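You operate a simulated robot arm through the tools that you are given. There is no shell and no other tool.

Carry out the task below with a simulated robot arm. There is one attempt and no reset: what you move stays moved.

TASK
Fill up the cream spool with the grey spool's wire, at Fast.
Fine: grey spool on the end spindle, guard shut before the switch goes on; wind till it is bare; switch off at the end.

Only the result counts: the job must be done as asked and must still hold three seconds after the hand-in. Knocking over, shifting, dropping, spilling or breaking anything else fails it.

THE ROBOT
A 7-joint arm with a fingered hand, fixed in place. Base frame: the origin is at the foot of the arm, x ahead of it, y to its left, z up. Units: mm, degrees, N and s.
Its first joint turns from -166.0 to 166.0 degrees. Payload 4 kg.
Tool frame: the origin (TCP) lies between the finger pads and is the grasp point; the fingertips stand 30 mm ahead of it; z points along the fingers, y is the line along which they close. Largest opening 104 mm; the body of the gripper starts 35 mm behind the TCP. The gripper is a hand of 4 fingers: y runs from the thumb to the fingers, the wrist lies at [-15, -113, -190] in the tool frame.
Orientation is told as [roll, pitch, yaw] about the base's x, y, z axes, in that order, counted from this pose: with the fingers straight down and the wrist toward the robot, the tool's x, y and z point along [0, 1, 0], [1, 0, 0] and [0, 0, -1] of the base frame.

THE INTERFACE
- The arm moves only by the tool servo_tool. Its argument "deltas" is a list of rows, each an object of numbers (a shift or turn left out is 0): "x", "y", "z": the shift along the tool's x, y, z in mm; "ax", "ay", "az": the turn, a rotation vector about the tool's x, y, z in degrees. In form: [{"x": .., "y": .., "z": .., "ax": .., "ay": .., "az": ..}, ...]. A call has 1 to 20 rows; each row shifts and turns the commanded pose from where the row before left it, along the tool's axes as they then stand. Each row takes 0.2 s and may step no farther than 50 mm and 8.6 degrees from the row before; otherwise, the whole call is refused. A pose out of reach is approached as far as the arm can. The call stops where the force on the tool passes 40 N (or 10 N more than at its start, if that is more) or the arm is blocked; 0.2 s more then pass. In this call time passes only in rows, and 0.2 s behind the last. It gives the time, the measured TCP pose, the force on the tool (base axes), the opening and the grip force at its end, in the units of the frame above (readings bear some noise), with the torque about the TCP (base axes, N m) and any sound that the robot's microphone picked up.
- Cameras (640 x 400 px; columns grow to the right, rows downward): "scene" is fixed at [399.3, -648.4, 1658.5]; the picture's right is [1.00, 0.04, 0.00], its down [0.04, -0.94, -0.35] and it looks along [-0.02, 0.35, -0.94] (base axes); focal length 215 px, centre (320, 200). "wrist" rides on the gripper at [61, -92, -130] in the tool frame; the picture's right is [-0.81, 0.28, -0.52], its down [-0.53, -0.71, 0.45] and it looks along [-0.24, 0.64, 0.72] (tool axes); focal length 275 px, centre (320, 200). There is no depth. A picture from a camera that has moved, and an enlarged one, comes with that camera's place and axes in the base frame and with its lens.
- grab_frame(camera): a new picture of that camera. The clock stands still meanwhile.
- finger_targets(index, middle, ring, thumb_bend, thumb_turn): sets how far each is bent, from 0 (flat) to 1 (curled in); at 0.3 the hand is open as for a grip, at 0.7 the pads meet at the TCP. One left out holds its place. A second passes; each finger stops where it meets its share of the squeeze, and holds until it gets a number again. It is the only way to open and close the hand. It gives what a move gives, with no picture; readings hold the bend of each and the force on the fingers (four entries, about 0 where the hand has none), thumb and palm. thumb_turn goes from beside the hand (0) to across from the fingers (1), as for a grip.
- enlarge(camera, box): a new picture of the part [left, top, right, bottom] of that camera's present view, enlarged. The clock stands still meanwhile.
- close_job(): hands the job in; it is judged then, once.

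Nothing tells you positions but the pictures and the camera data. Unless the task says otherwise, let go and move clear before handing in.

The tools are called after ">>>" as name(argument=value, ...) on one line, values as JSON. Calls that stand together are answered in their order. servo_tool: Moves the arm, as the interface text tells. Its arguments: {"type":"object","properties":{"deltas":{"type":"array"}},"required":["deltas"]} The other tools are called the same way: finger_targets (index, middle, ring, thumb_bend, thumb_turn) moves the fingers one by one; grab_frame (camera) takes a picture; enlarge (camera, box) takes an enlarged picture of a part of a camera's view; close_job () hands the job in.

At the start:

```text
clock: 0.0
ee_pos: [216.2, -376.6, 1264.5]
orientation: [0.0, 0.0, -0.1]
force: [-0.6, 0.2, -0.1]
torque: [-0.01, 0.05, -0.04]
gripper_width: 103.6
grasp_force: 0.0
shape: jaw
bend: [0.3, 0.3, 0.3, 0.3, 0.98]
finger forces: [0.0, 0.0, 0.0, 0.0, 0.1, 0.1]
```

scene: 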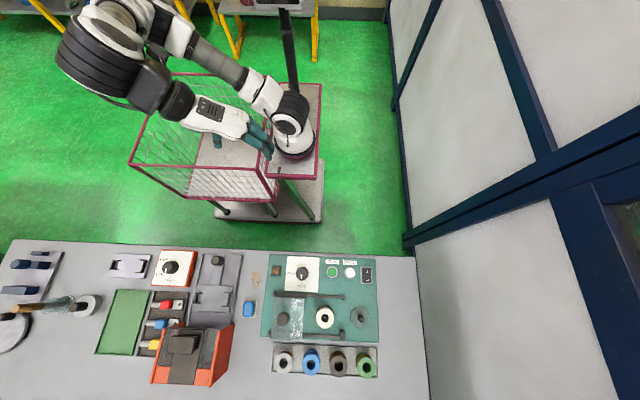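
wrist: 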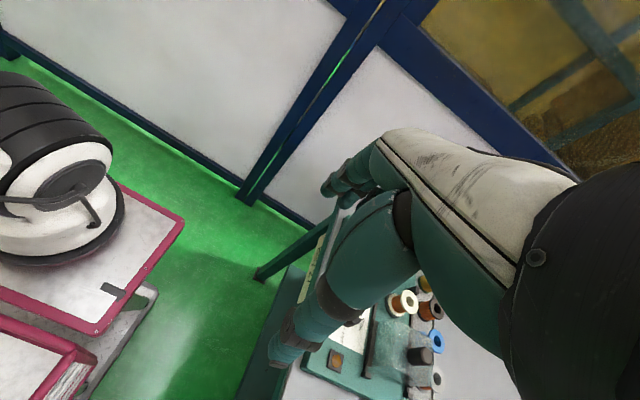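

I see a bench with a green winder machine (dial, buttons, spindles) and a row of four spools in front of it. I'll enlarge the scene view to see it in detail first.

>>> enlarge(camera="scene", box=[240, 240, 400, 390])

>>> enlarge(camera="scene", box=[260, 245, 390, 310])

>>> enlarge(camera="scene", box=[260, 290, 390, 385])

>>> enlarge(camera="wrist", box=[250, 220, 470, 400])

```text
2.67 times, centred on (320, 315) of scene
camera zoom: at [399.3, -648.4, 1658.5], right [1.0, 0.04, 0.0], down [0.04, -0.94, -0.35], along [-0.02, 0.35, -0.94], focal length 574 px, centre (320, -107)
```

zoom: 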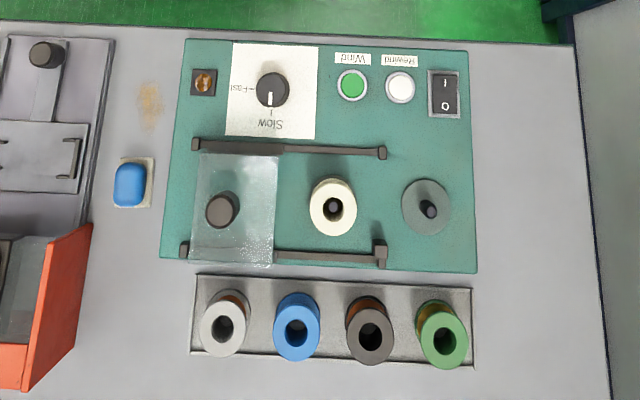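

```text
4.92 times, centred on (325, 278) of scene
camera zoom: at [399.3, -648.4, 1658.5], right [1.0, 0.04, 0.0], down [0.04, -0.94, -0.35], along [-0.02, 0.35, -0.94], focal length 1059 px, centre (295, -182)
```

zoom: 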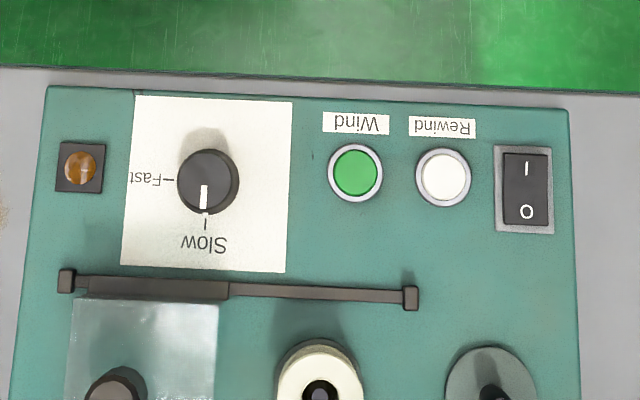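

```text
4.21 times, centred on (325, 338) of scene
camera zoom: at [399.3, -648.4, 1658.5], right [1.0, 0.04, 0.0], down [0.04, -0.94, -0.35], along [-0.02, 0.35, -0.94], focal length 906 px, centre (299, -379)
```

zoom: 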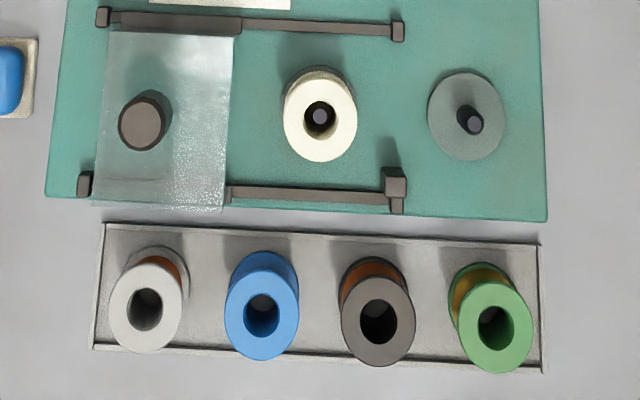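

```text
2.22 times, centred on (360, 310) of wrist
camera zoom: at [125.6, -314.5, 1395.2], right [0.27, -0.81, 0.52], down [-0.71, -0.53, -0.45], along [0.64, -0.25, -0.72], focal length 612 px, centre (231, -44)
```

zoom: 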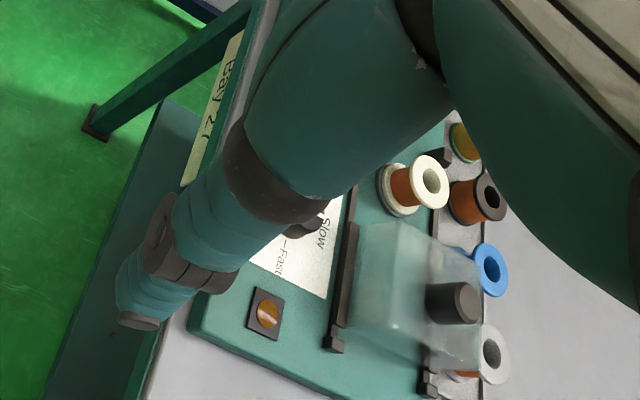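

The winder is the green plate: Fast/Slow dial, Wind and Rewind buttons, an I/O rocker, and a sliding guard on rails, open at the left. The cream spool is on the middle spindle, the end spindle on the right is empty, and the bench top is at roughly z≈880. I'll move the hand up over it and turn it towards the bench so I can look closer.

>>> servo_tool(deltas=[{"x": -40, "y": 20}, {"x": -40, "y": 20}, {"x": -40, "y": 20}, {"x": -40, "y": 20}, {"x": -40, "y": 20}, {"az": 8.5}, {"az": 8.5}, {"az": 8.5}, {"az": 8.5}, {"az": 8.5}])

```text
clock: 2.2
ee_pos: [315.6, -576.4, 1263.9]
orientation: [0.0, 0.0, -42.7]
force: [-0.7, -0.3, 0.0]
torque: [-0.03, 0.0, -0.01]
gripper_width: 103.7
grasp_force: 0.0
shape: jaw
bend: [0.3, 0.3, 0.3, 0.3, 0.98]
finger forces: [0.0, 0.1, 0.0, 0.1, 0.0, 0.0]
```

The hand moves as expected, and turning about the tool's z by + lowers yaw. I'll carry on to yaw −90 and then take a look.

>>> servo_tool(deltas=[{"az": 8.5}, {"az": 8.5}, {"az": 8.5}, {"az": 8.5}, {"az": 8.5}, {"az": 4.8}])

>>> grab_frame(camera="wrist")

>>> grab_frame(camera="scene")

```text
clock: 3.6
ee_pos: [316.9, -577.0, 1264.2]
orientation: [0.0, 0.0, -90.0]
force: [-0.3, 0.7, -0.2]
torque: [0.03, -0.01, 0.01]
gripper_width: 103.8
grasp_force: 0.1
shape: jaw
bend: [0.3, 0.3, 0.3, 0.3, 0.98]
finger forces: [0.0, 0.0, 0.1, 0.0, 0.0, 0.1]
```

```text
taken
camera wrist: at [378.4, -484.2, 1394.6], right [-0.81, -0.28, 0.52], down [-0.53, 0.71, -0.46], along [-0.24, -0.64, -0.72], focal length 275 px, centre (320, 200)
```

wrist: 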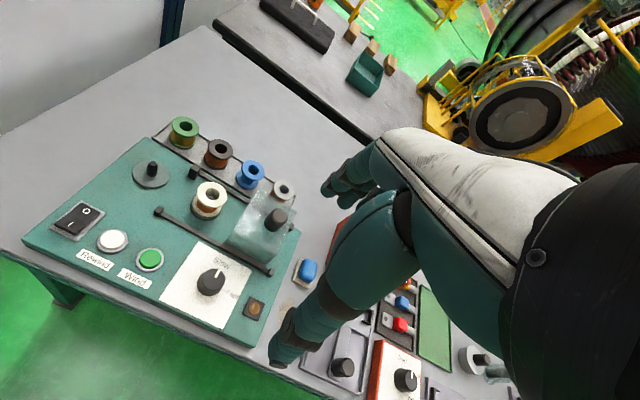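

```text
taken
```

scene: 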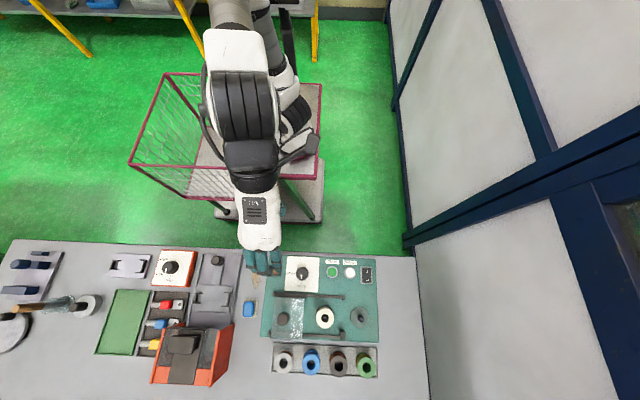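

>>> enlarge(camera="wrist", box=[120, 100, 320, 230])

>>> enlarge(camera="wrist", box=[20, 180, 320, 350])

```text
3.08 times, centred on (220, 165) of wrist
camera zoom: at [378.4, -484.2, 1394.6], right [-0.81, -0.28, 0.52], down [-0.53, 0.71, -0.46], along [-0.24, -0.64, -0.72], focal length 847 px, centre (628, 308)
```

zoom: 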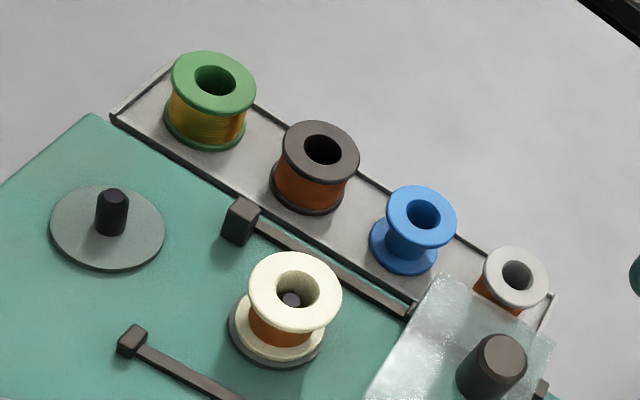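

```text
2.13 times, centred on (170, 265) of wrist
camera zoom: at [378.4, -484.2, 1394.6], right [-0.81, -0.28, 0.52], down [-0.53, 0.71, -0.46], along [-0.24, -0.64, -0.72], focal length 587 px, centre (640, 61)
```

zoom: 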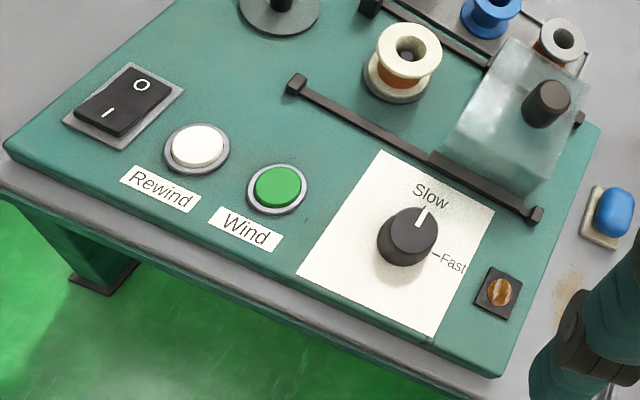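

>>> enlarge(camera="wrist", box=[200, 130, 300, 195])

>>> enlarge(camera="scene", box=[270, 340, 385, 385])

>>> enlarge(camera="wrist", box=[100, 150, 220, 270])

```text
6.15 times, centred on (250, 162) of wrist
camera zoom: at [378.4, -484.2, 1394.6], right [-0.81, -0.28, 0.52], down [-0.53, 0.71, -0.46], along [-0.24, -0.64, -0.72], focal length 1694 px, centre (751, 431)
```

zoom: 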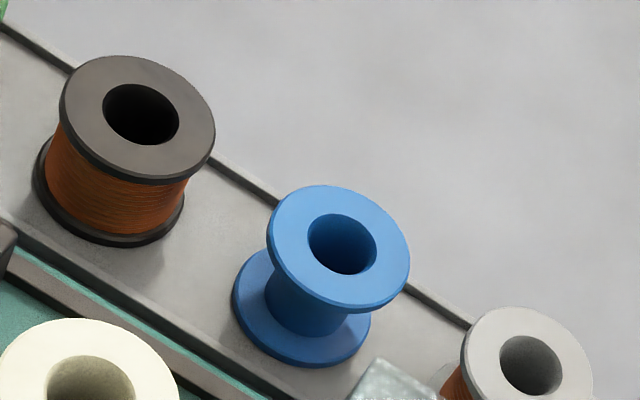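

```text
5.57 times, centred on (328, 362) of scene
camera zoom: at [399.3, -648.4, 1658.5], right [1.0, 0.04, 0.0], down [0.04, -0.94, -0.35], along [-0.02, 0.35, -0.94], focal length 1198 px, centre (278, -704)
```

zoom: 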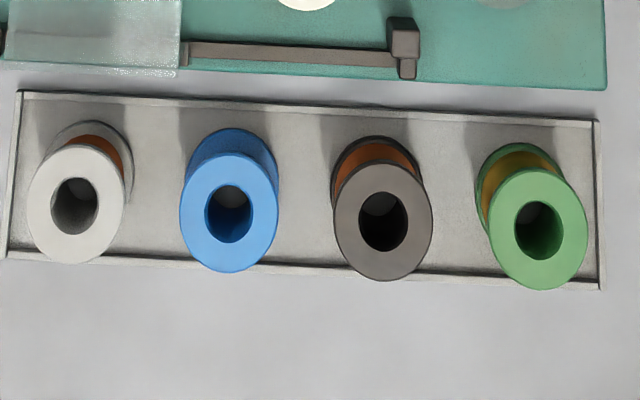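

```text
3.33 times, centred on (160, 210) of wrist
camera zoom: at [378.4, -484.2, 1394.6], right [-0.81, -0.28, 0.52], down [-0.53, 0.71, -0.46], along [-0.24, -0.64, -0.72], focal length 918 px, centre (853, 167)
```

zoom: 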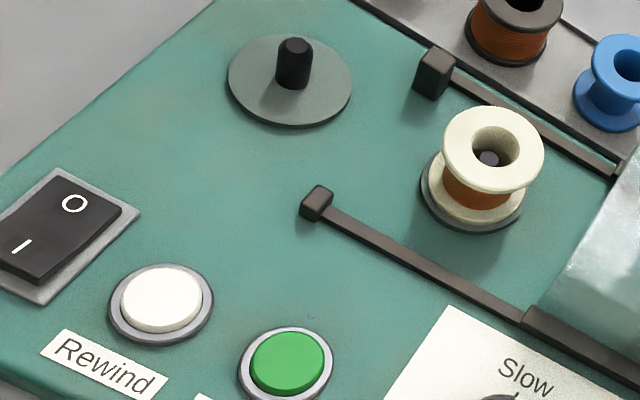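

The grey spool should be the leftmost one in the tray: light-grey flanges with copper wire, top at about (305, −876, 914). From triangulation, the cream spool's top is at about (419, −750, 949) and the end spindle's tip at (528, −751, 938). The guard knob is near (304, −750, 1002), the dial (342, −630), Wind (439, −620), and the rocker (553, −627). Next I'll look at the shape of the hand.

>>> enlarge(camera="scene", box=[200, 190, 320, 290])

>>> enlarge(camera="wrist", box=[240, 120, 540, 380])

```text
4.00 times, centred on (260, 240) of scene
camera zoom: at [399.3, -648.4, 1658.5], right [1.0, 0.04, 0.0], down [0.04, -0.94, -0.35], along [-0.02, 0.35, -0.94], focal length 861 px, centre (560, 40)
```

zoom: 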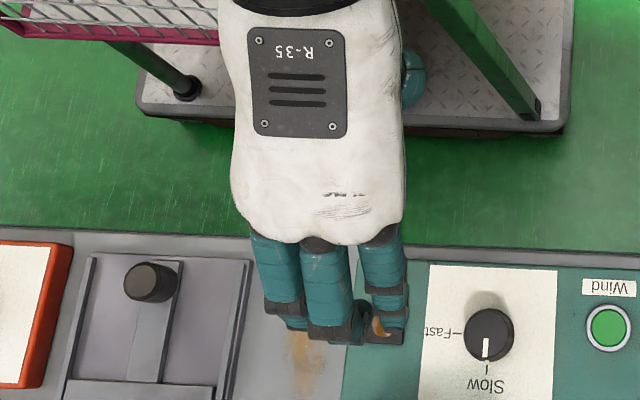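

```text
1.54 times, centred on (390, 250) of wrist
camera zoom: at [378.4, -484.2, 1394.6], right [-0.81, -0.28, 0.52], down [-0.53, 0.71, -0.46], along [-0.24, -0.64, -0.72], focal length 424 px, centre (212, 123)
```

zoom: 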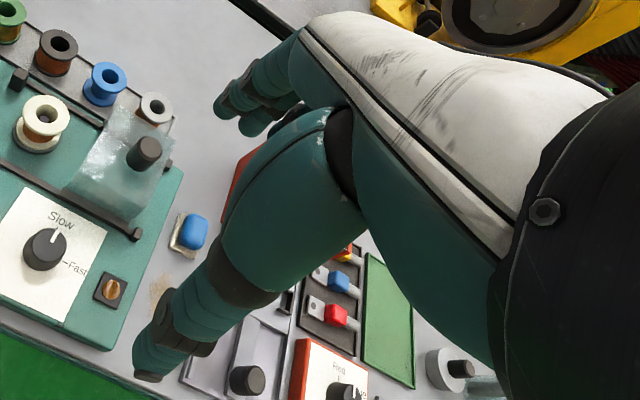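

The hand has three fingers with a thumb opposite the index and middle. I'll try finger poses up here in free air, so I know where the fingertips go.

>>> finger_targets(index=0.7, middle=0.0, ring=1.0, thumb_bend=0.7, thumb_turn=1.0)

>>> grab_frame(camera="wrist")

>>> enlarge(camera="scene", box=[200, 190, 320, 290])

```text
clock: 4.6
ee_pos: [317.6, -575.8, 1264.7]
orientation: [0.0, 0.0, -89.9]
force: [-0.4, -0.6, 0.9]
torque: [0.01, 0.0, -0.03]
gripper_width: 1.8
grasp_force: 0.1
shape: fingers
bend: [0.7, 0.0, 1.0, 0.7, 1.0]
finger forces: [0.0, 0.0, 0.1, 0.1, 0.0, 0.1]
```

```text
taken
camera wrist: at [378.2, -484.1, 1394.8], right [-0.81, -0.28, 0.52], down [-0.53, 0.71, -0.46], along [-0.24, -0.65, -0.72], focal length 275 px, centre (320, 200)
```

wrist: 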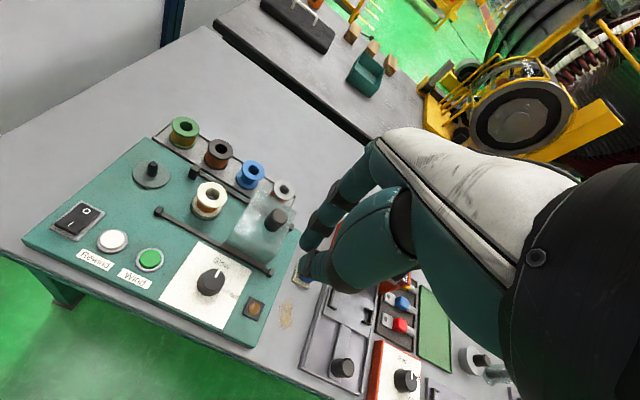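

```text
4.00 times, centred on (260, 240) of scene
camera zoom: at [399.3, -648.4, 1658.5], right [1.0, 0.04, 0.0], down [0.04, -0.94, -0.35], along [-0.02, 0.35, -0.94], focal length 861 px, centre (560, 40)
```

zoom: 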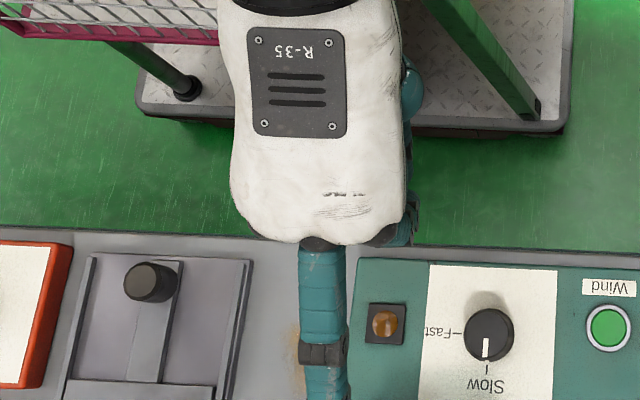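

Finger motion is clear now: the index and thumb meet at the TCP, a flat finger sticks straight out, and a curled one tucks away. I'll slide the guard shut first, so open the hand and move above its knob at about (304, −750).

>>> finger_targets(index=0.3, middle=0.3, ring=0.3, thumb_bend=0.3, thumb_turn=1.0)

>>> servo_tool(deltas=[{"x": -1, "y": 35}, {"x": -1, "y": 35}, {"x": -1, "y": 35}, {"x": -1, "y": 35}, {"x": -1, "y": 34}, {"z": 40}, {"z": 40}, {"z": 40}])

>>> grab_frame(camera="wrist")

>>> enlarge(camera="scene", box=[220, 230, 380, 350])

```text
clock: 5.6
ee_pos: [316.4, -576.8, 1264.4]
orientation: [0.0, 0.1, -89.9]
force: [0.0, -0.7, -0.8]
torque: [0.0, 0.01, -0.01]
gripper_width: 102.8
grasp_force: 0.1
shape: fingers
bend: [0.3, 0.3, 0.3, 0.3, 0.98]
finger forces: [0.0, 0.0, 0.0, 0.0, 0.0, 0.1]
```

```text
clock: 7.4
ee_pos: [310.9, -752.3, 1144.0]
orientation: [0.0, 0.0, -89.8]
force: [0.3, 0.0, 0.5]
torque: [-0.01, -0.03, -0.02]
gripper_width: 102.9
grasp_force: 0.0
shape: fingers
bend: [0.3, 0.3, 0.3, 0.3, 0.98]
finger forces: [0.0, 0.0, 0.1, 0.0, 0.1, 0.0]
```

```text
taken
camera wrist: at [373.1, -658.9, 1274.0], right [-0.81, -0.28, 0.52], down [-0.53, 0.71, -0.46], along [-0.24, -0.65, -0.72], focal length 275 px, centre (320, 200)
```

wrist: 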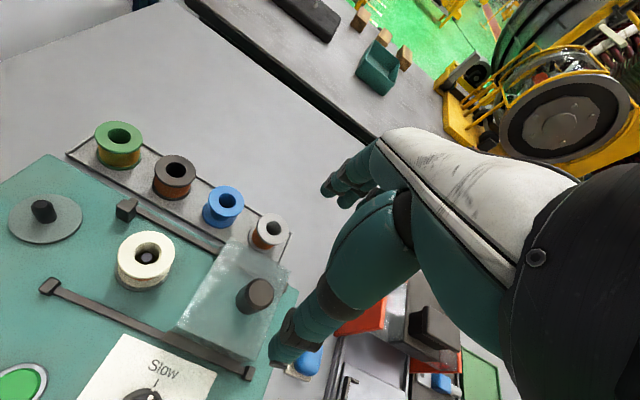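

```text
3.33 times, centred on (300, 290) of scene
camera zoom: at [399.3, -648.4, 1658.5], right [1.0, 0.04, 0.0], down [0.04, -0.94, -0.35], along [-0.02, 0.35, -0.94], focal length 717 px, centre (387, -100)
```

zoom: 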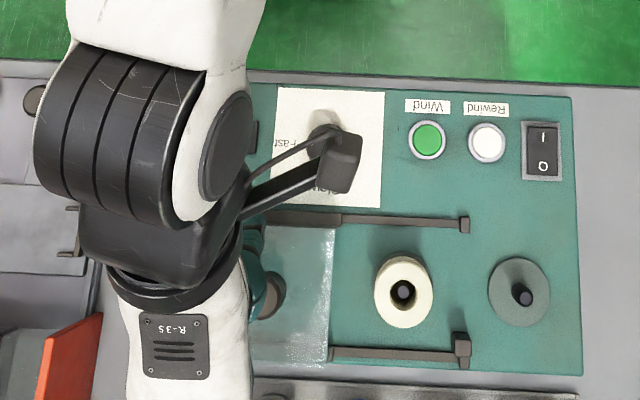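

>>> enlarge(camera="wrist", box=[160, 210, 320, 390])

```text
2.22 times, centred on (240, 300) of wrist
camera zoom: at [373.1, -658.9, 1274.0], right [-0.81, -0.28, 0.52], down [-0.53, 0.71, -0.46], along [-0.24, -0.65, -0.72], focal length 612 px, centre (498, -22)
```

zoom: 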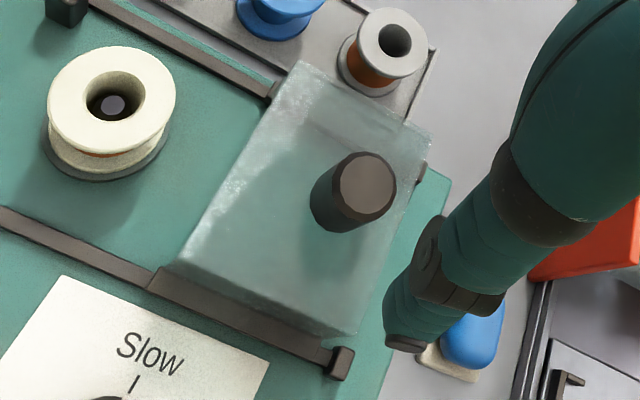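

The knob is directly below at about (305, −752), 6 mm to the −x side of the TCP, so it lines up between the index and middle fingers. I'll go straight down around it.

>>> servo_tool(deltas=[{"z": 35}, {"z": 35}, {"z": 35}, {"z": 25}])

>>> grab_frame(camera="wrist")

>>> enlarge(camera="scene", box=[230, 250, 350, 350])

```text
clock: 8.4
ee_pos: [312.9, -750.6, 1015.8]
orientation: [0.0, 0.0, -89.8]
force: [0.7, 0.6, 0.4]
torque: [0.03, -0.01, -0.01]
gripper_width: 103.0
grasp_force: 0.1
shape: fingers
bend: [0.3, 0.3, 0.3, 0.3, 0.98]
finger forces: [0.0, 0.0, 0.0, 0.0, 0.0, 0.0]
```

```text
taken
camera wrist: at [374.5, -658.4, 1146.5], right [-0.81, -0.28, 0.52], down [-0.54, 0.71, -0.46], along [-0.24, -0.65, -0.72], focal length 275 px, centre (320, 200)
```

wrist: 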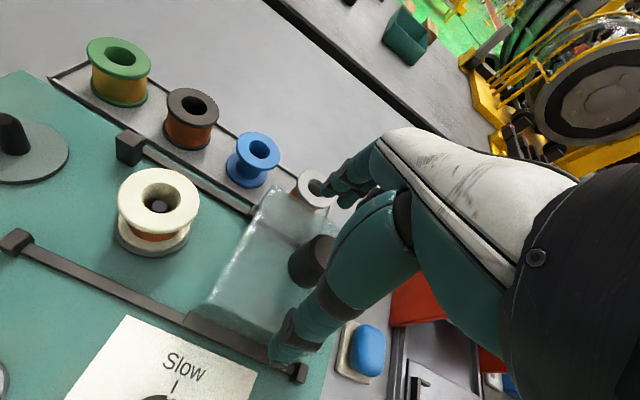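

```text
4.00 times, centred on (290, 300) of scene
camera zoom: at [399.3, -648.4, 1658.5], right [1.0, 0.04, 0.0], down [0.04, -0.94, -0.35], along [-0.02, 0.35, -0.94], focal length 861 px, centre (440, -200)
```

zoom: 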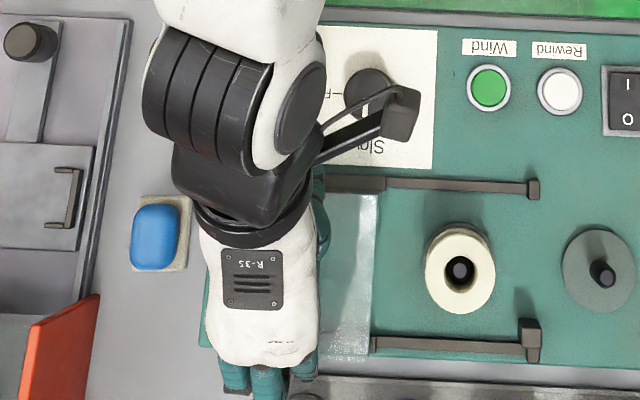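

The knob now stands between thumb and fingers. I'll go down a little more and close on it.

>>> servo_tool(deltas=[{"x": -1, "z": 12}])

>>> finger_targets(index=0.7, middle=0.7, thumb_bend=0.7)

>>> grab_frame(camera="wrist")

```text
clock: 8.8
ee_pos: [313.5, -751.3, 1003.3]
orientation: [0.0, 0.0, -89.8]
force: [0.0, 0.3, 0.6]
torque: [0.01, -0.01, -0.01]
gripper_width: 102.9
grasp_force: 0.0
shape: fingers
bend: [0.3, 0.3, 0.3, 0.3, 0.98]
finger forces: [0.1, 0.1, 0.0, 0.0, 0.0, 0.0]
```

```text
clock: 9.8
ee_pos: [312.6, -751.6, 1003.7]
orientation: [0.0, -0.1, -89.9]
force: [2.9, -14.9, 2.9]
torque: [-0.43, -0.06, 0.12]
gripper_width: 16.7
grasp_force: 9.9
shape: fingers
bend: [0.62, 0.58, 0.3, 0.66, 1.0]
finger forces: [5.7, 11.2, 0.1, 0.1, 3.3, 0.0]
```

```text
taken
camera wrist: at [373.7, -659.0, 1134.7], right [-0.81, -0.28, 0.52], down [-0.53, 0.71, -0.46], along [-0.24, -0.65, -0.72], focal length 275 px, centre (320, 200)
```

wrist: 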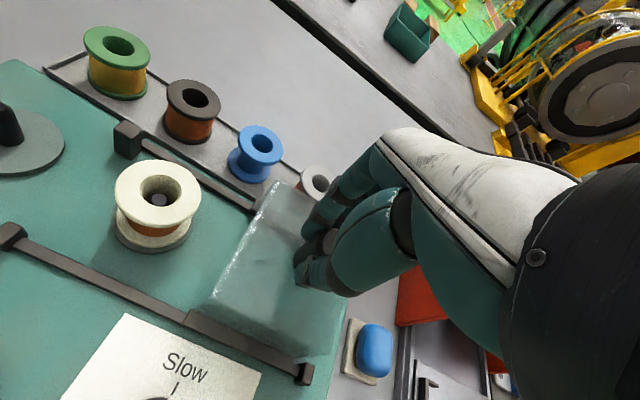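

The grip is on, though the fingers press harder than the thumb. I'll ease the hand 4 mm towards −y and start sliding the guard in +x.

>>> servo_tool(deltas=[{"y": 4}, {"x": 8}, {"x": 8}, {"x": 8}])

>>> grab_frame(camera="wrist")

```text
clock: 10.8
ee_pos: [334.2, -755.1, 1002.7]
orientation: [0.0, 0.1, -89.8]
force: [0.2, -4.0, 7.1]
torque: [-0.17, 0.02, 0.04]
gripper_width: 15.8
grasp_force: 8.9
shape: fingers
bend: [0.65, 0.6, 0.3, 0.65, 1.0]
finger forces: [3.7, 8.2, 0.0, 0.0, 6.6, 0.0]
```

```text
taken
camera wrist: at [396.0, -662.6, 1133.9], right [-0.81, -0.28, 0.52], down [-0.53, 0.71, -0.46], along [-0.24, -0.65, -0.72], focal length 275 px, centre (320, 200)
```

wrist: 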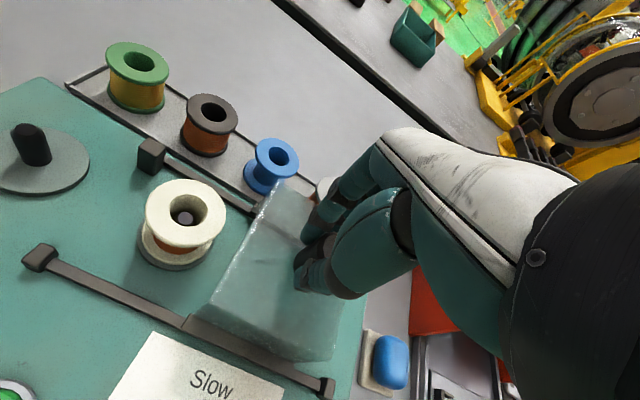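

The guard slides along with the hand at very low force. I'll keep going in +x.

>>> servo_tool(deltas=[{"x": 8}, {"x": 8}, {"x": 8}, {"x": 8}, {"x": 8}, {"x": 8}, {"x": 8}, {"x": 8}])

>>> grab_frame(camera="wrist")

>>> enlarge(camera="scene", box=[260, 250, 380, 350])

```text
clock: 12.6
ee_pos: [398.6, -754.8, 1003.0]
orientation: [0.1, 0.0, -89.9]
force: [0.2, -8.5, 3.9]
torque: [-0.26, 0.1, 0.05]
gripper_width: 15.4
grasp_force: 8.5
shape: fingers
bend: [0.65, 0.6, 0.3, 0.65, 1.0]
finger forces: [4.1, 9.7, 0.0, 0.0, 4.9, 0.0]
```

```text
taken
camera wrist: at [460.8, -662.5, 1133.9], right [-0.81, -0.28, 0.52], down [-0.53, 0.71, -0.46], along [-0.24, -0.65, -0.72], focal length 275 px, centre (320, 200)
```

wrist: 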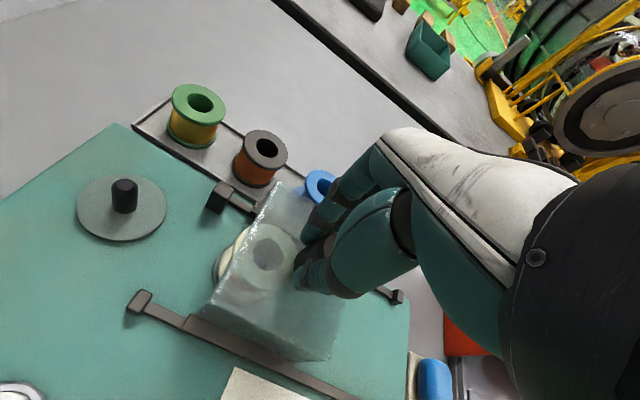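

```text
4.00 times, centred on (320, 300) of scene
camera zoom: at [399.3, -648.4, 1658.5], right [1.0, 0.04, 0.0], down [0.04, -0.94, -0.35], along [-0.02, 0.35, -0.94], focal length 861 px, centre (320, -200)
```

zoom: 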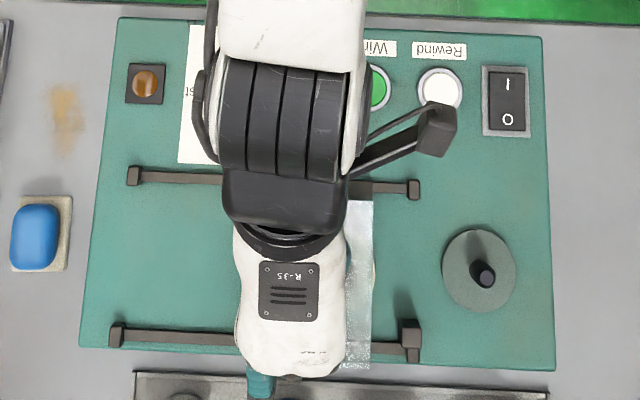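

The guard has about 25–30 mm left to the end block. I'll continue in smaller steps until it meets the stop.

>>> servo_tool(deltas=[{"x": 5}, {"x": 5}, {"x": 5}, {"x": 3}, {"x": 3}])

>>> grab_frame(camera="wrist")

>>> enlarge(camera="scene", box=[320, 280, 360, 350])

```text
clock: 13.8
ee_pos: [419.1, -753.7, 1001.6]
orientation: [-0.1, -0.1, -90.0]
force: [-3.8, -10.1, 10.3]
torque: [-0.39, 0.17, 0.01]
gripper_width: 14.9
grasp_force: 9.3
shape: fingers
bend: [0.65, 0.6, 0.3, 0.65, 1.0]
finger forces: [3.3, 10.8, 0.1, 0.0, 4.3, 0.0]
```

```text
taken
camera wrist: at [480.7, -661.5, 1132.9], right [-0.81, -0.28, 0.52], down [-0.53, 0.71, -0.46], along [-0.24, -0.65, -0.72], focal length 275 px, centre (320, 200)
```

wrist: 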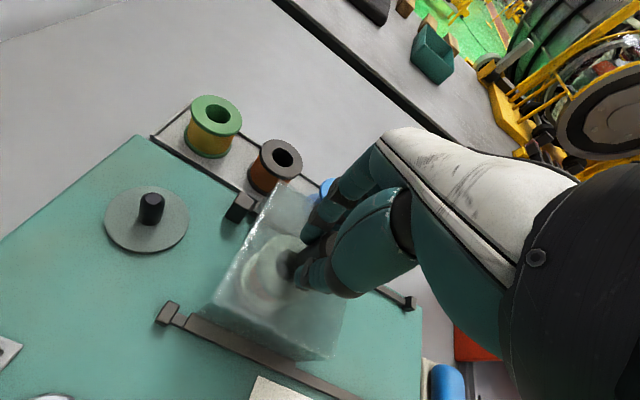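

```text
5.71 times, centred on (340, 315) of scene
camera zoom: at [399.3, -648.4, 1658.5], right [1.0, 0.04, 0.0], down [0.04, -0.94, -0.35], along [-0.02, 0.35, -0.94], focal length 1230 px, centre (206, -457)
```

zoom: 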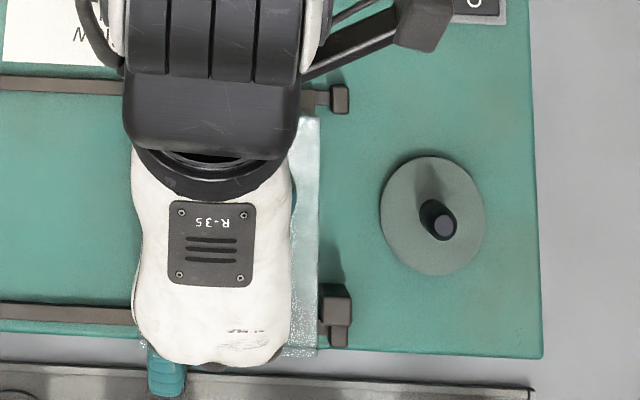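

Only a few millimetres remain. I'll push on gently in 2 mm steps.

>>> servo_tool(deltas=[{"x": 2}, {"x": 2}, {"x": 2}, {"x": 2}])

>>> enlarge(camera="scene", box=[320, 280, 360, 350])

>>> enlarge(camera="wrist", box=[130, 160, 350, 380])

```text
clock: 14.8
ee_pos: [429.1, -754.4, 1001.8]
orientation: [0.0, -0.1, -89.9]
force: [-0.5, -5.9, -1.8]
torque: [-0.14, -0.04, 0.07]
gripper_width: 1.6
grasp_force: 2.3
shape: fingers
bend: [0.7, 0.61, 0.3, 0.7, 1.0]
finger forces: [0.0, 5.6, 0.0, 0.0, 0.0, 0.1]
```

```text
5.71 times, centred on (340, 315) of scene
camera zoom: at [399.3, -648.4, 1658.5], right [1.0, 0.04, 0.0], down [0.04, -0.94, -0.35], along [-0.02, 0.35, -0.94], focal length 1230 px, centre (206, -457)
```

zoom: 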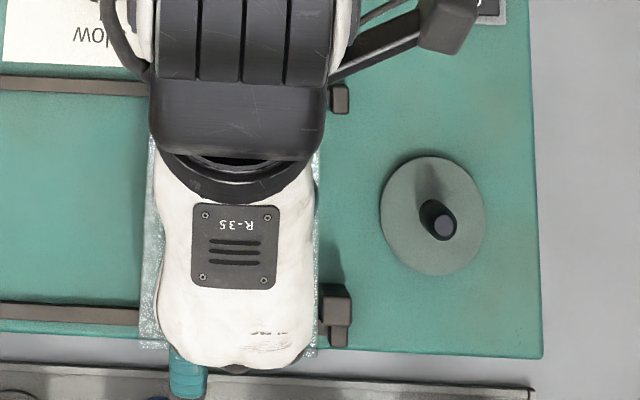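

```text
1.82 times, centred on (240, 270) of wrist
camera zoom: at [489.9, -661.9, 1133.1], right [-0.81, -0.28, 0.52], down [-0.53, 0.71, -0.45], along [-0.24, -0.64, -0.73], focal length 500 px, centre (466, 73)
```

zoom: 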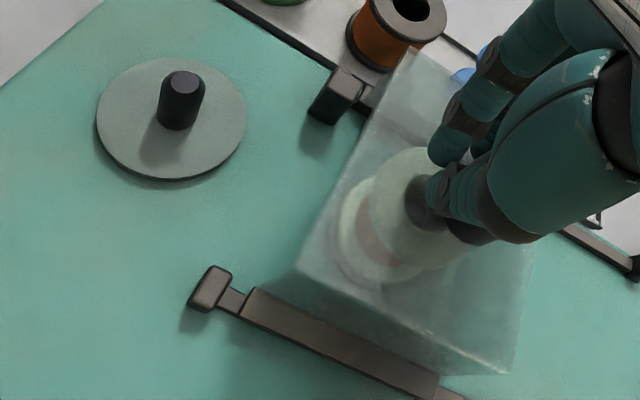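

The fingers slipped off the knob at about x≈420. The guard probably reached its stop after roughly 108 mm of travel, but I need to confirm that. I'll open up, rise, and look.

>>> finger_targets(index=0.3, middle=0.3, thumb_bend=0.3)

>>> servo_tool(deltas=[{"z": -40}, {"z": -40}, {"x": -45, "z": -20}, {"x": -45}, {"x": -45}])

>>> grab_frame(camera="wrist")

>>> enlarge(camera="scene", box=[260, 260, 380, 350])

```text
clock: 15.8
ee_pos: [427.3, -753.3, 1002.5]
orientation: [0.0, 0.0, -89.9]
force: [-0.3, 0.7, 0.1]
torque: [-0.04, -0.01, 0.02]
gripper_width: 102.7
grasp_force: 0.1
shape: fingers
bend: [0.3, 0.3, 0.3, 0.3, 0.98]
finger forces: [0.0, 0.0, 0.1, 0.1, 0.1, 0.0]
```

```text
clock: 17.0
ee_pos: [288.3, -755.5, 1102.3]
orientation: [0.1, -0.1, -89.8]
force: [1.0, 0.3, 0.6]
torque: [-0.03, 0.04, -0.02]
gripper_width: 102.9
grasp_force: 0.0
shape: fingers
bend: [0.3, 0.3, 0.3, 0.3, 0.98]
finger forces: [0.0, 0.0, 0.0, 0.0, 0.1, 0.0]
```

```text
taken
camera wrist: at [350.1, -662.8, 1233.5], right [-0.81, -0.28, 0.52], down [-0.54, 0.71, -0.46], along [-0.24, -0.65, -0.72], focal length 275 px, centre (320, 200)
```

wrist: 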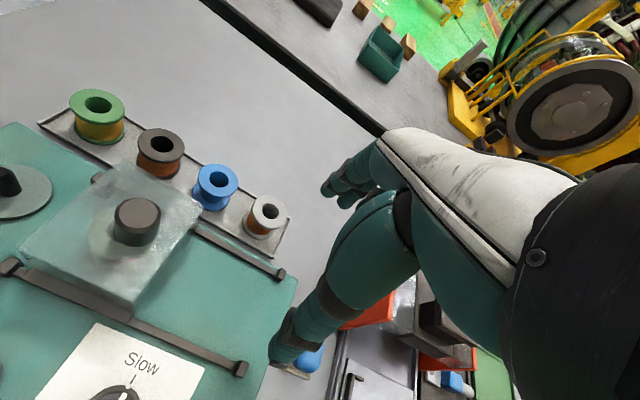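

```text
4.44 times, centred on (320, 305) of scene
camera zoom: at [399.3, -648.4, 1658.5], right [1.0, 0.04, 0.0], down [0.04, -0.94, -0.35], along [-0.02, 0.35, -0.94], focal length 956 px, centre (320, -267)
```

zoom: 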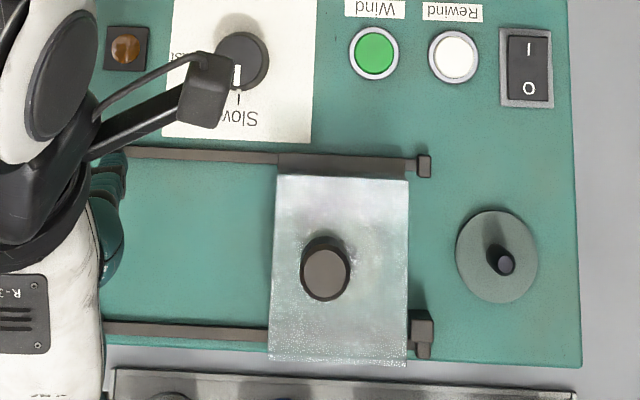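

The guard has travelled about 105 mm and sits right beside the tall end block, over the cream spool. To be sure it's fully home, I'll push the knob from its −x side with the fingers closed.

>>> finger_targets(index=0.7, middle=0.7, ring=0.7, thumb_bend=0.7)

>>> servo_tool(deltas=[{"x": 40, "y": -2}, {"x": 35}, {"z": 45}, {"z": 45}])

>>> grab_frame(camera="wrist")

```text
clock: 18.0
ee_pos: [287.6, -755.3, 1102.6]
orientation: [0.0, 0.0, -89.9]
force: [0.2, 0.8, 0.2]
torque: [-0.01, -0.02, 0.02]
gripper_width: 1.7
grasp_force: 0.1
shape: fingers
bend: [0.7, 0.7, 0.7, 0.7, 1.0]
finger forces: [0.1, 0.1, 0.1, 0.0, 0.1, 0.0]
```

```text
clock: 19.0
ee_pos: [368.9, -752.6, 1012.7]
orientation: [0.0, -0.1, -89.9]
force: [-0.4, 0.2, 0.6]
torque: [0.0, 0.01, 0.0]
gripper_width: 1.5
grasp_force: 0.1
shape: fingers
bend: [0.7, 0.7, 0.7, 0.7, 1.0]
finger forces: [0.0, 0.1, 0.0, 0.0, 0.0, 0.1]
```

```text
taken
camera wrist: at [430.0, -660.8, 1144.3], right [-0.81, -0.28, 0.52], down [-0.53, 0.71, -0.46], along [-0.24, -0.65, -0.72], focal length 275 px, centre (320, 200)
```

wrist: 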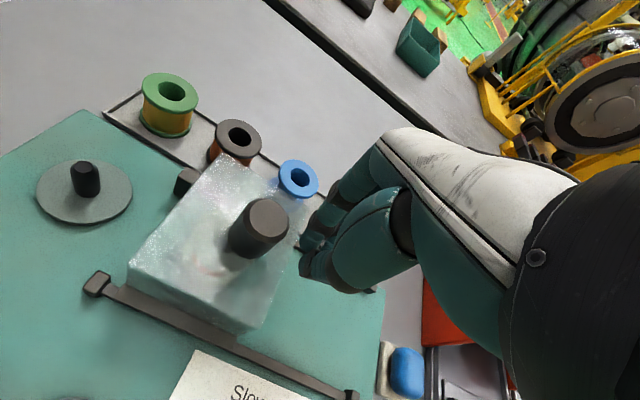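

>>> servo_tool(deltas=[{"z": 10}, {"x": 4}, {"x": 4}, {"x": 3}, {"x": 3}, {"x": 3}, {"x": 3}])

>>> grab_frame(camera="wrist")

```text
clock: 20.6
ee_pos: [384.2, -753.3, 1003.3]
orientation: [-0.1, 0.1, -90.1]
force: [-21.0, -0.2, 0.0]
torque: [0.01, 0.41, -0.19]
gripper_width: 1.1
grasp_force: 9.8
shape: fingers
bend: [0.7, 0.7, 0.7, 0.7, 1.0]
finger forces: [20.4, 0.1, 0.1, 0.1, 0.0, 0.0]
```

```text
taken
camera wrist: at [445.5, -660.8, 1133.9], right [-0.81, -0.27, 0.52], down [-0.53, 0.71, -0.45], along [-0.25, -0.64, -0.72], focal length 275 px, centre (320, 200)
```

wrist: 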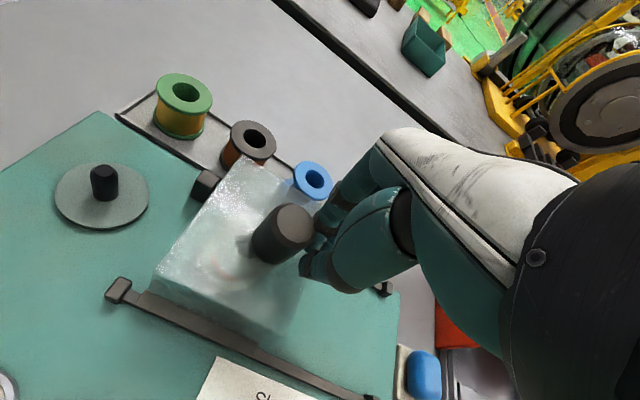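

With 21 N of push the guard doesn't move, so it's fully shut against its stop. I'll back off, rise, open the hand, and move above the grey spool.

>>> servo_tool(deltas=[{"x": -6}, {"x": -10}, {"z": -45}, {"z": -45}, {"x": -30, "y": 40}, {"x": -27, "y": 41}, {"y": 41}])

>>> finger_targets(index=0.3, middle=0.3, ring=0.3, thumb_bend=0.3)

>>> grab_frame(camera="wrist")

>>> enlarge(camera="scene", box=[260, 260, 380, 350])

```text
clock: 22.2
ee_pos: [311.6, -873.8, 1097.2]
orientation: [0.1, -0.1, -90.0]
force: [0.3, 0.1, 0.0]
torque: [0.02, 0.02, 0.01]
gripper_width: 1.5
grasp_force: 0.1
shape: fingers
bend: [0.7, 0.7, 0.7, 0.7, 1.0]
finger forces: [0.0, 0.0, 0.1, 0.0, 0.0, 0.0]
```

```text
clock: 23.2
ee_pos: [311.8, -873.8, 1097.2]
orientation: [0.0, 0.0, -89.9]
force: [0.0, 0.4, -0.4]
torque: [-0.01, -0.01, 0.03]
gripper_width: 102.8
grasp_force: 0.1
shape: fingers
bend: [0.3, 0.3, 0.3, 0.3, 0.98]
finger forces: [0.0, 0.1, 0.0, 0.1, 0.0, 0.1]
```

```text
taken
camera wrist: at [373.1, -780.5, 1227.4], right [-0.81, -0.28, 0.52], down [-0.53, 0.71, -0.46], along [-0.24, -0.65, -0.72], focal length 275 px, centre (320, 200)
```

wrist: 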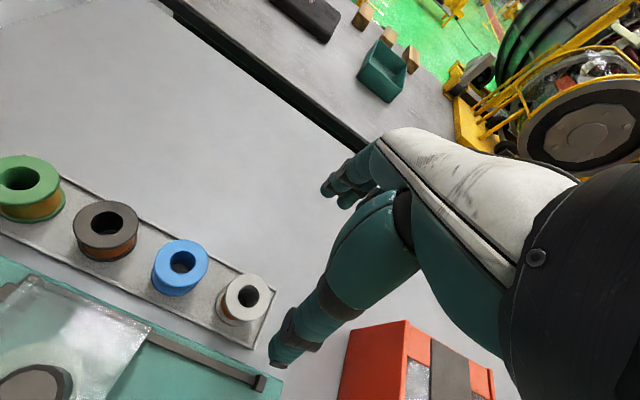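

```text
4.44 times, centred on (320, 305) of scene
camera zoom: at [399.3, -648.4, 1658.5], right [1.0, 0.04, 0.0], down [0.04, -0.94, -0.35], along [-0.02, 0.35, -0.94], focal length 956 px, centre (320, -267)
```

zoom: 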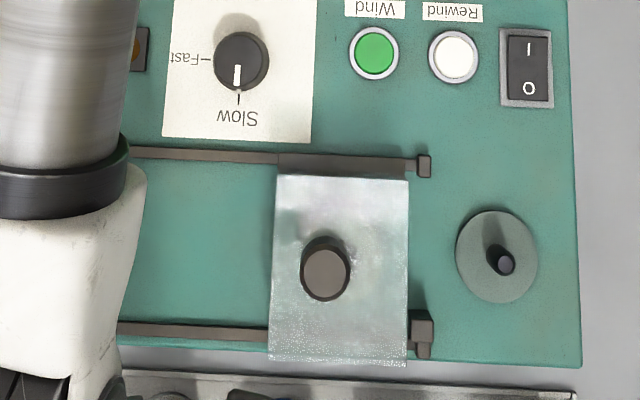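

>>> enlarge(camera="wrist", box=[140, 220, 320, 370])

```text
2.67 times, centred on (230, 295) of wrist
camera zoom: at [373.1, -780.5, 1227.4], right [-0.81, -0.28, 0.52], down [-0.53, 0.71, -0.46], along [-0.24, -0.65, -0.72], focal length 734 px, centre (560, -53)
```

zoom: 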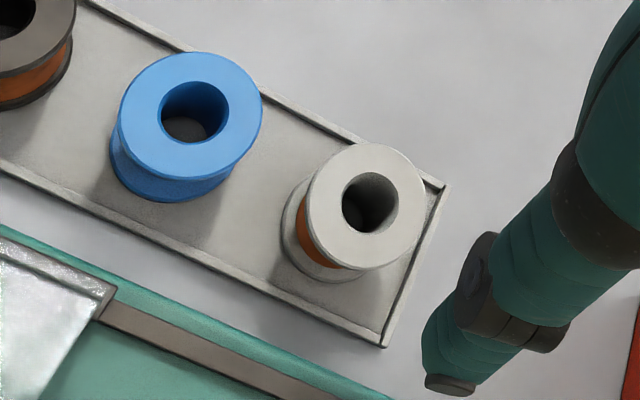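

The grey spool's centre comes out at about (306, −880). I'll shift the TCP to (313, −880) so the index and middle fingers straddle it, and go down most of the way.

>>> servo_tool(deltas=[{"x": 1, "y": 6}, {"z": 40}, {"z": 40}, {"z": 40}, {"z": 32}])

>>> grab_frame(camera="wrist")

>>> enlarge(camera="scene", box=[240, 320, 340, 390])

```text
clock: 24.4
ee_pos: [314.5, -881.7, 942.6]
orientation: [-0.1, -0.1, -89.9]
force: [0.6, 0.3, 0.3]
torque: [0.02, 0.02, 0.01]
gripper_width: 102.9
grasp_force: 0.0
shape: fingers
bend: [0.3, 0.3, 0.3, 0.3, 0.98]
finger forces: [0.0, 0.0, 0.0, 0.0, 0.0, 0.0]
```

```text
taken
camera wrist: at [374.9, -789.8, 1072.7], right [-0.81, -0.28, 0.52], down [-0.53, 0.71, -0.46], along [-0.24, -0.65, -0.72], focal length 275 px, centre (320, 200)
```

wrist: 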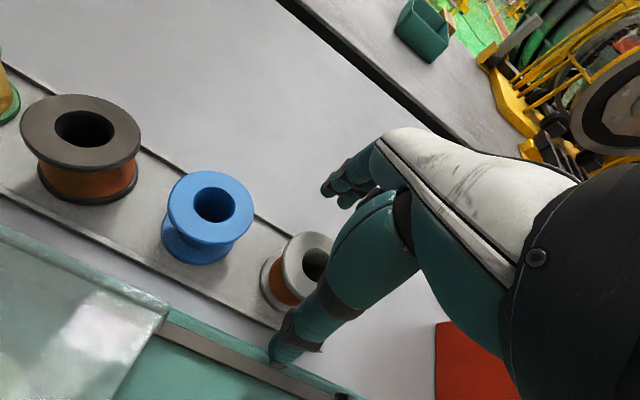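

```text
5.71 times, centred on (290, 355) of scene
camera zoom: at [399.3, -648.4, 1658.5], right [1.0, 0.04, 0.0], down [0.04, -0.94, -0.35], along [-0.02, 0.35, -0.94], focal length 1230 px, centre (491, -686)
```

zoom: 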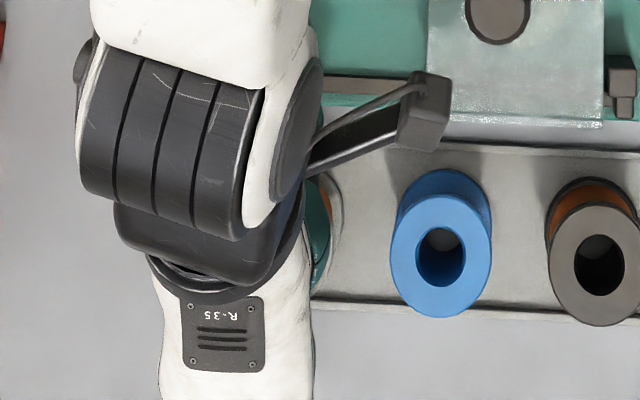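

>>> enlarge(camera="wrist", box=[230, 200, 370, 380])

```text
2.22 times, centred on (300, 290) of wrist
camera zoom: at [374.9, -789.8, 1072.7], right [-0.81, -0.28, 0.52], down [-0.53, 0.71, -0.46], along [-0.24, -0.65, -0.72], focal length 612 px, centre (364, 0)
```

zoom: 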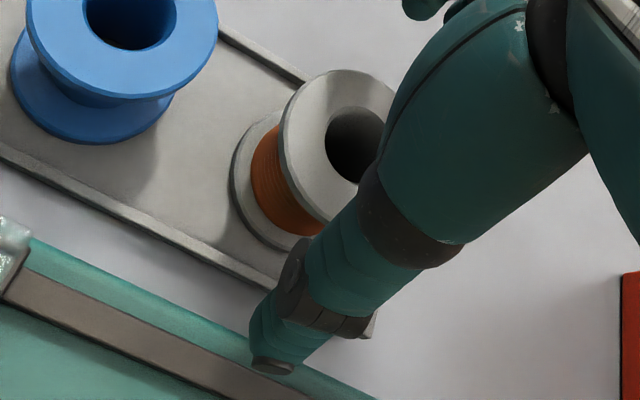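

The spool's centre checks out at (306, −879). Before lowering, I'll narrow the thumb and fingers so the thumb clears the edge of the green plate, and straighten the ring finger out of the way.

>>> finger_targets(index=0.42, middle=0.42, ring=0.0, thumb_bend=0.42)

>>> enlarge(camera="wrist", box=[230, 120, 450, 380])

```text
clock: 25.4
ee_pos: [313.8, -881.9, 941.5]
orientation: [0.1, 0.1, -89.9]
force: [0.3, 0.6, -0.6]
torque: [0.0, 0.01, 0.02]
gripper_width: 73.3
grasp_force: 0.0
shape: fingers
bend: [0.42, 0.42, 0.0, 0.42, 0.99]
finger forces: [0.0, 0.0, 0.0, 0.0, 0.0, 0.1]
```

```text
1.54 times, centred on (340, 250) of wrist
camera zoom: at [375.1, -790.0, 1073.0], right [-0.81, -0.28, 0.52], down [-0.53, 0.71, -0.46], along [-0.24, -0.65, -0.72], focal length 424 px, centre (289, 123)
```

zoom: 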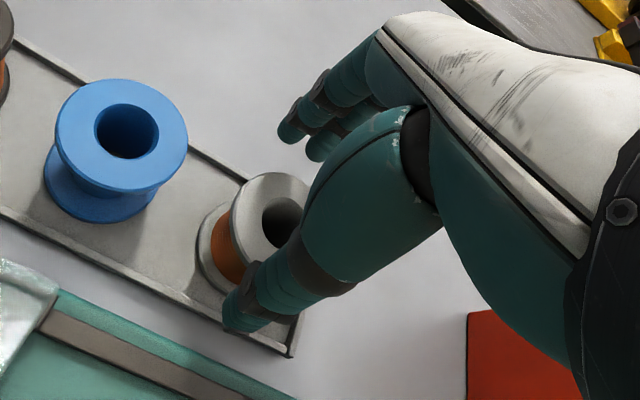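

>>> servo_tool(deltas=[{"x": -1, "y": -2, "z": 10}, {"z": 10}, {"z": 8}])

>>> enlarge(camera="wrist", box=[230, 120, 450, 380])

```text
clock: 26.2
ee_pos: [315.2, -879.8, 911.1]
orientation: [0.0, 0.0, -89.9]
force: [-0.1, 0.2, 0.2]
torque: [0.03, -0.01, 0.01]
gripper_width: 73.1
grasp_force: 0.0
shape: fingers
bend: [0.42, 0.42, 0.0, 0.42, 0.99]
finger forces: [0.0, 0.1, 0.1, 0.0, 0.1, 0.0]
```

```text
1.54 times, centred on (340, 250) of wrist
camera zoom: at [376.3, -786.8, 1043.0], right [-0.81, -0.28, 0.52], down [-0.53, 0.71, -0.46], along [-0.24, -0.65, -0.72], focal length 424 px, centre (289, 123)
```

zoom: 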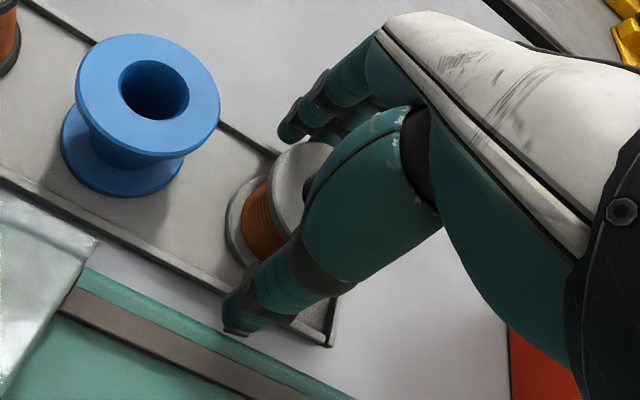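

The thumb and fingers straddle the spool without contact. Now I'll close on it.

>>> finger_targets(index=0.6, middle=0.6, thumb_bend=0.6)

>>> enlarge(camera="wrist", box=[230, 120, 450, 380])

```text
clock: 27.2
ee_pos: [315.1, -879.2, 911.8]
orientation: [0.1, 0.0, -89.9]
force: [0.6, 0.1, 0.6]
torque: [-0.05, 0.04, 0.01]
gripper_width: 40.6
grasp_force: 7.3
shape: fingers
bend: [0.57, 0.54, 0.0, 0.53, 1.0]
finger forces: [1.9, 5.3, 0.0, 0.1, 7.2, 0.1]
```

```text
1.54 times, centred on (340, 250) of wrist
camera zoom: at [376.2, -786.8, 1043.2], right [-0.81, -0.28, 0.52], down [-0.53, 0.71, -0.46], along [-0.24, -0.65, -0.72], focal length 424 px, centre (289, 123)
```

zoom: 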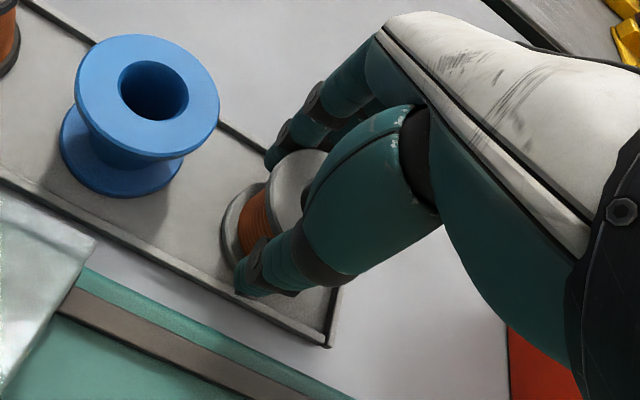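

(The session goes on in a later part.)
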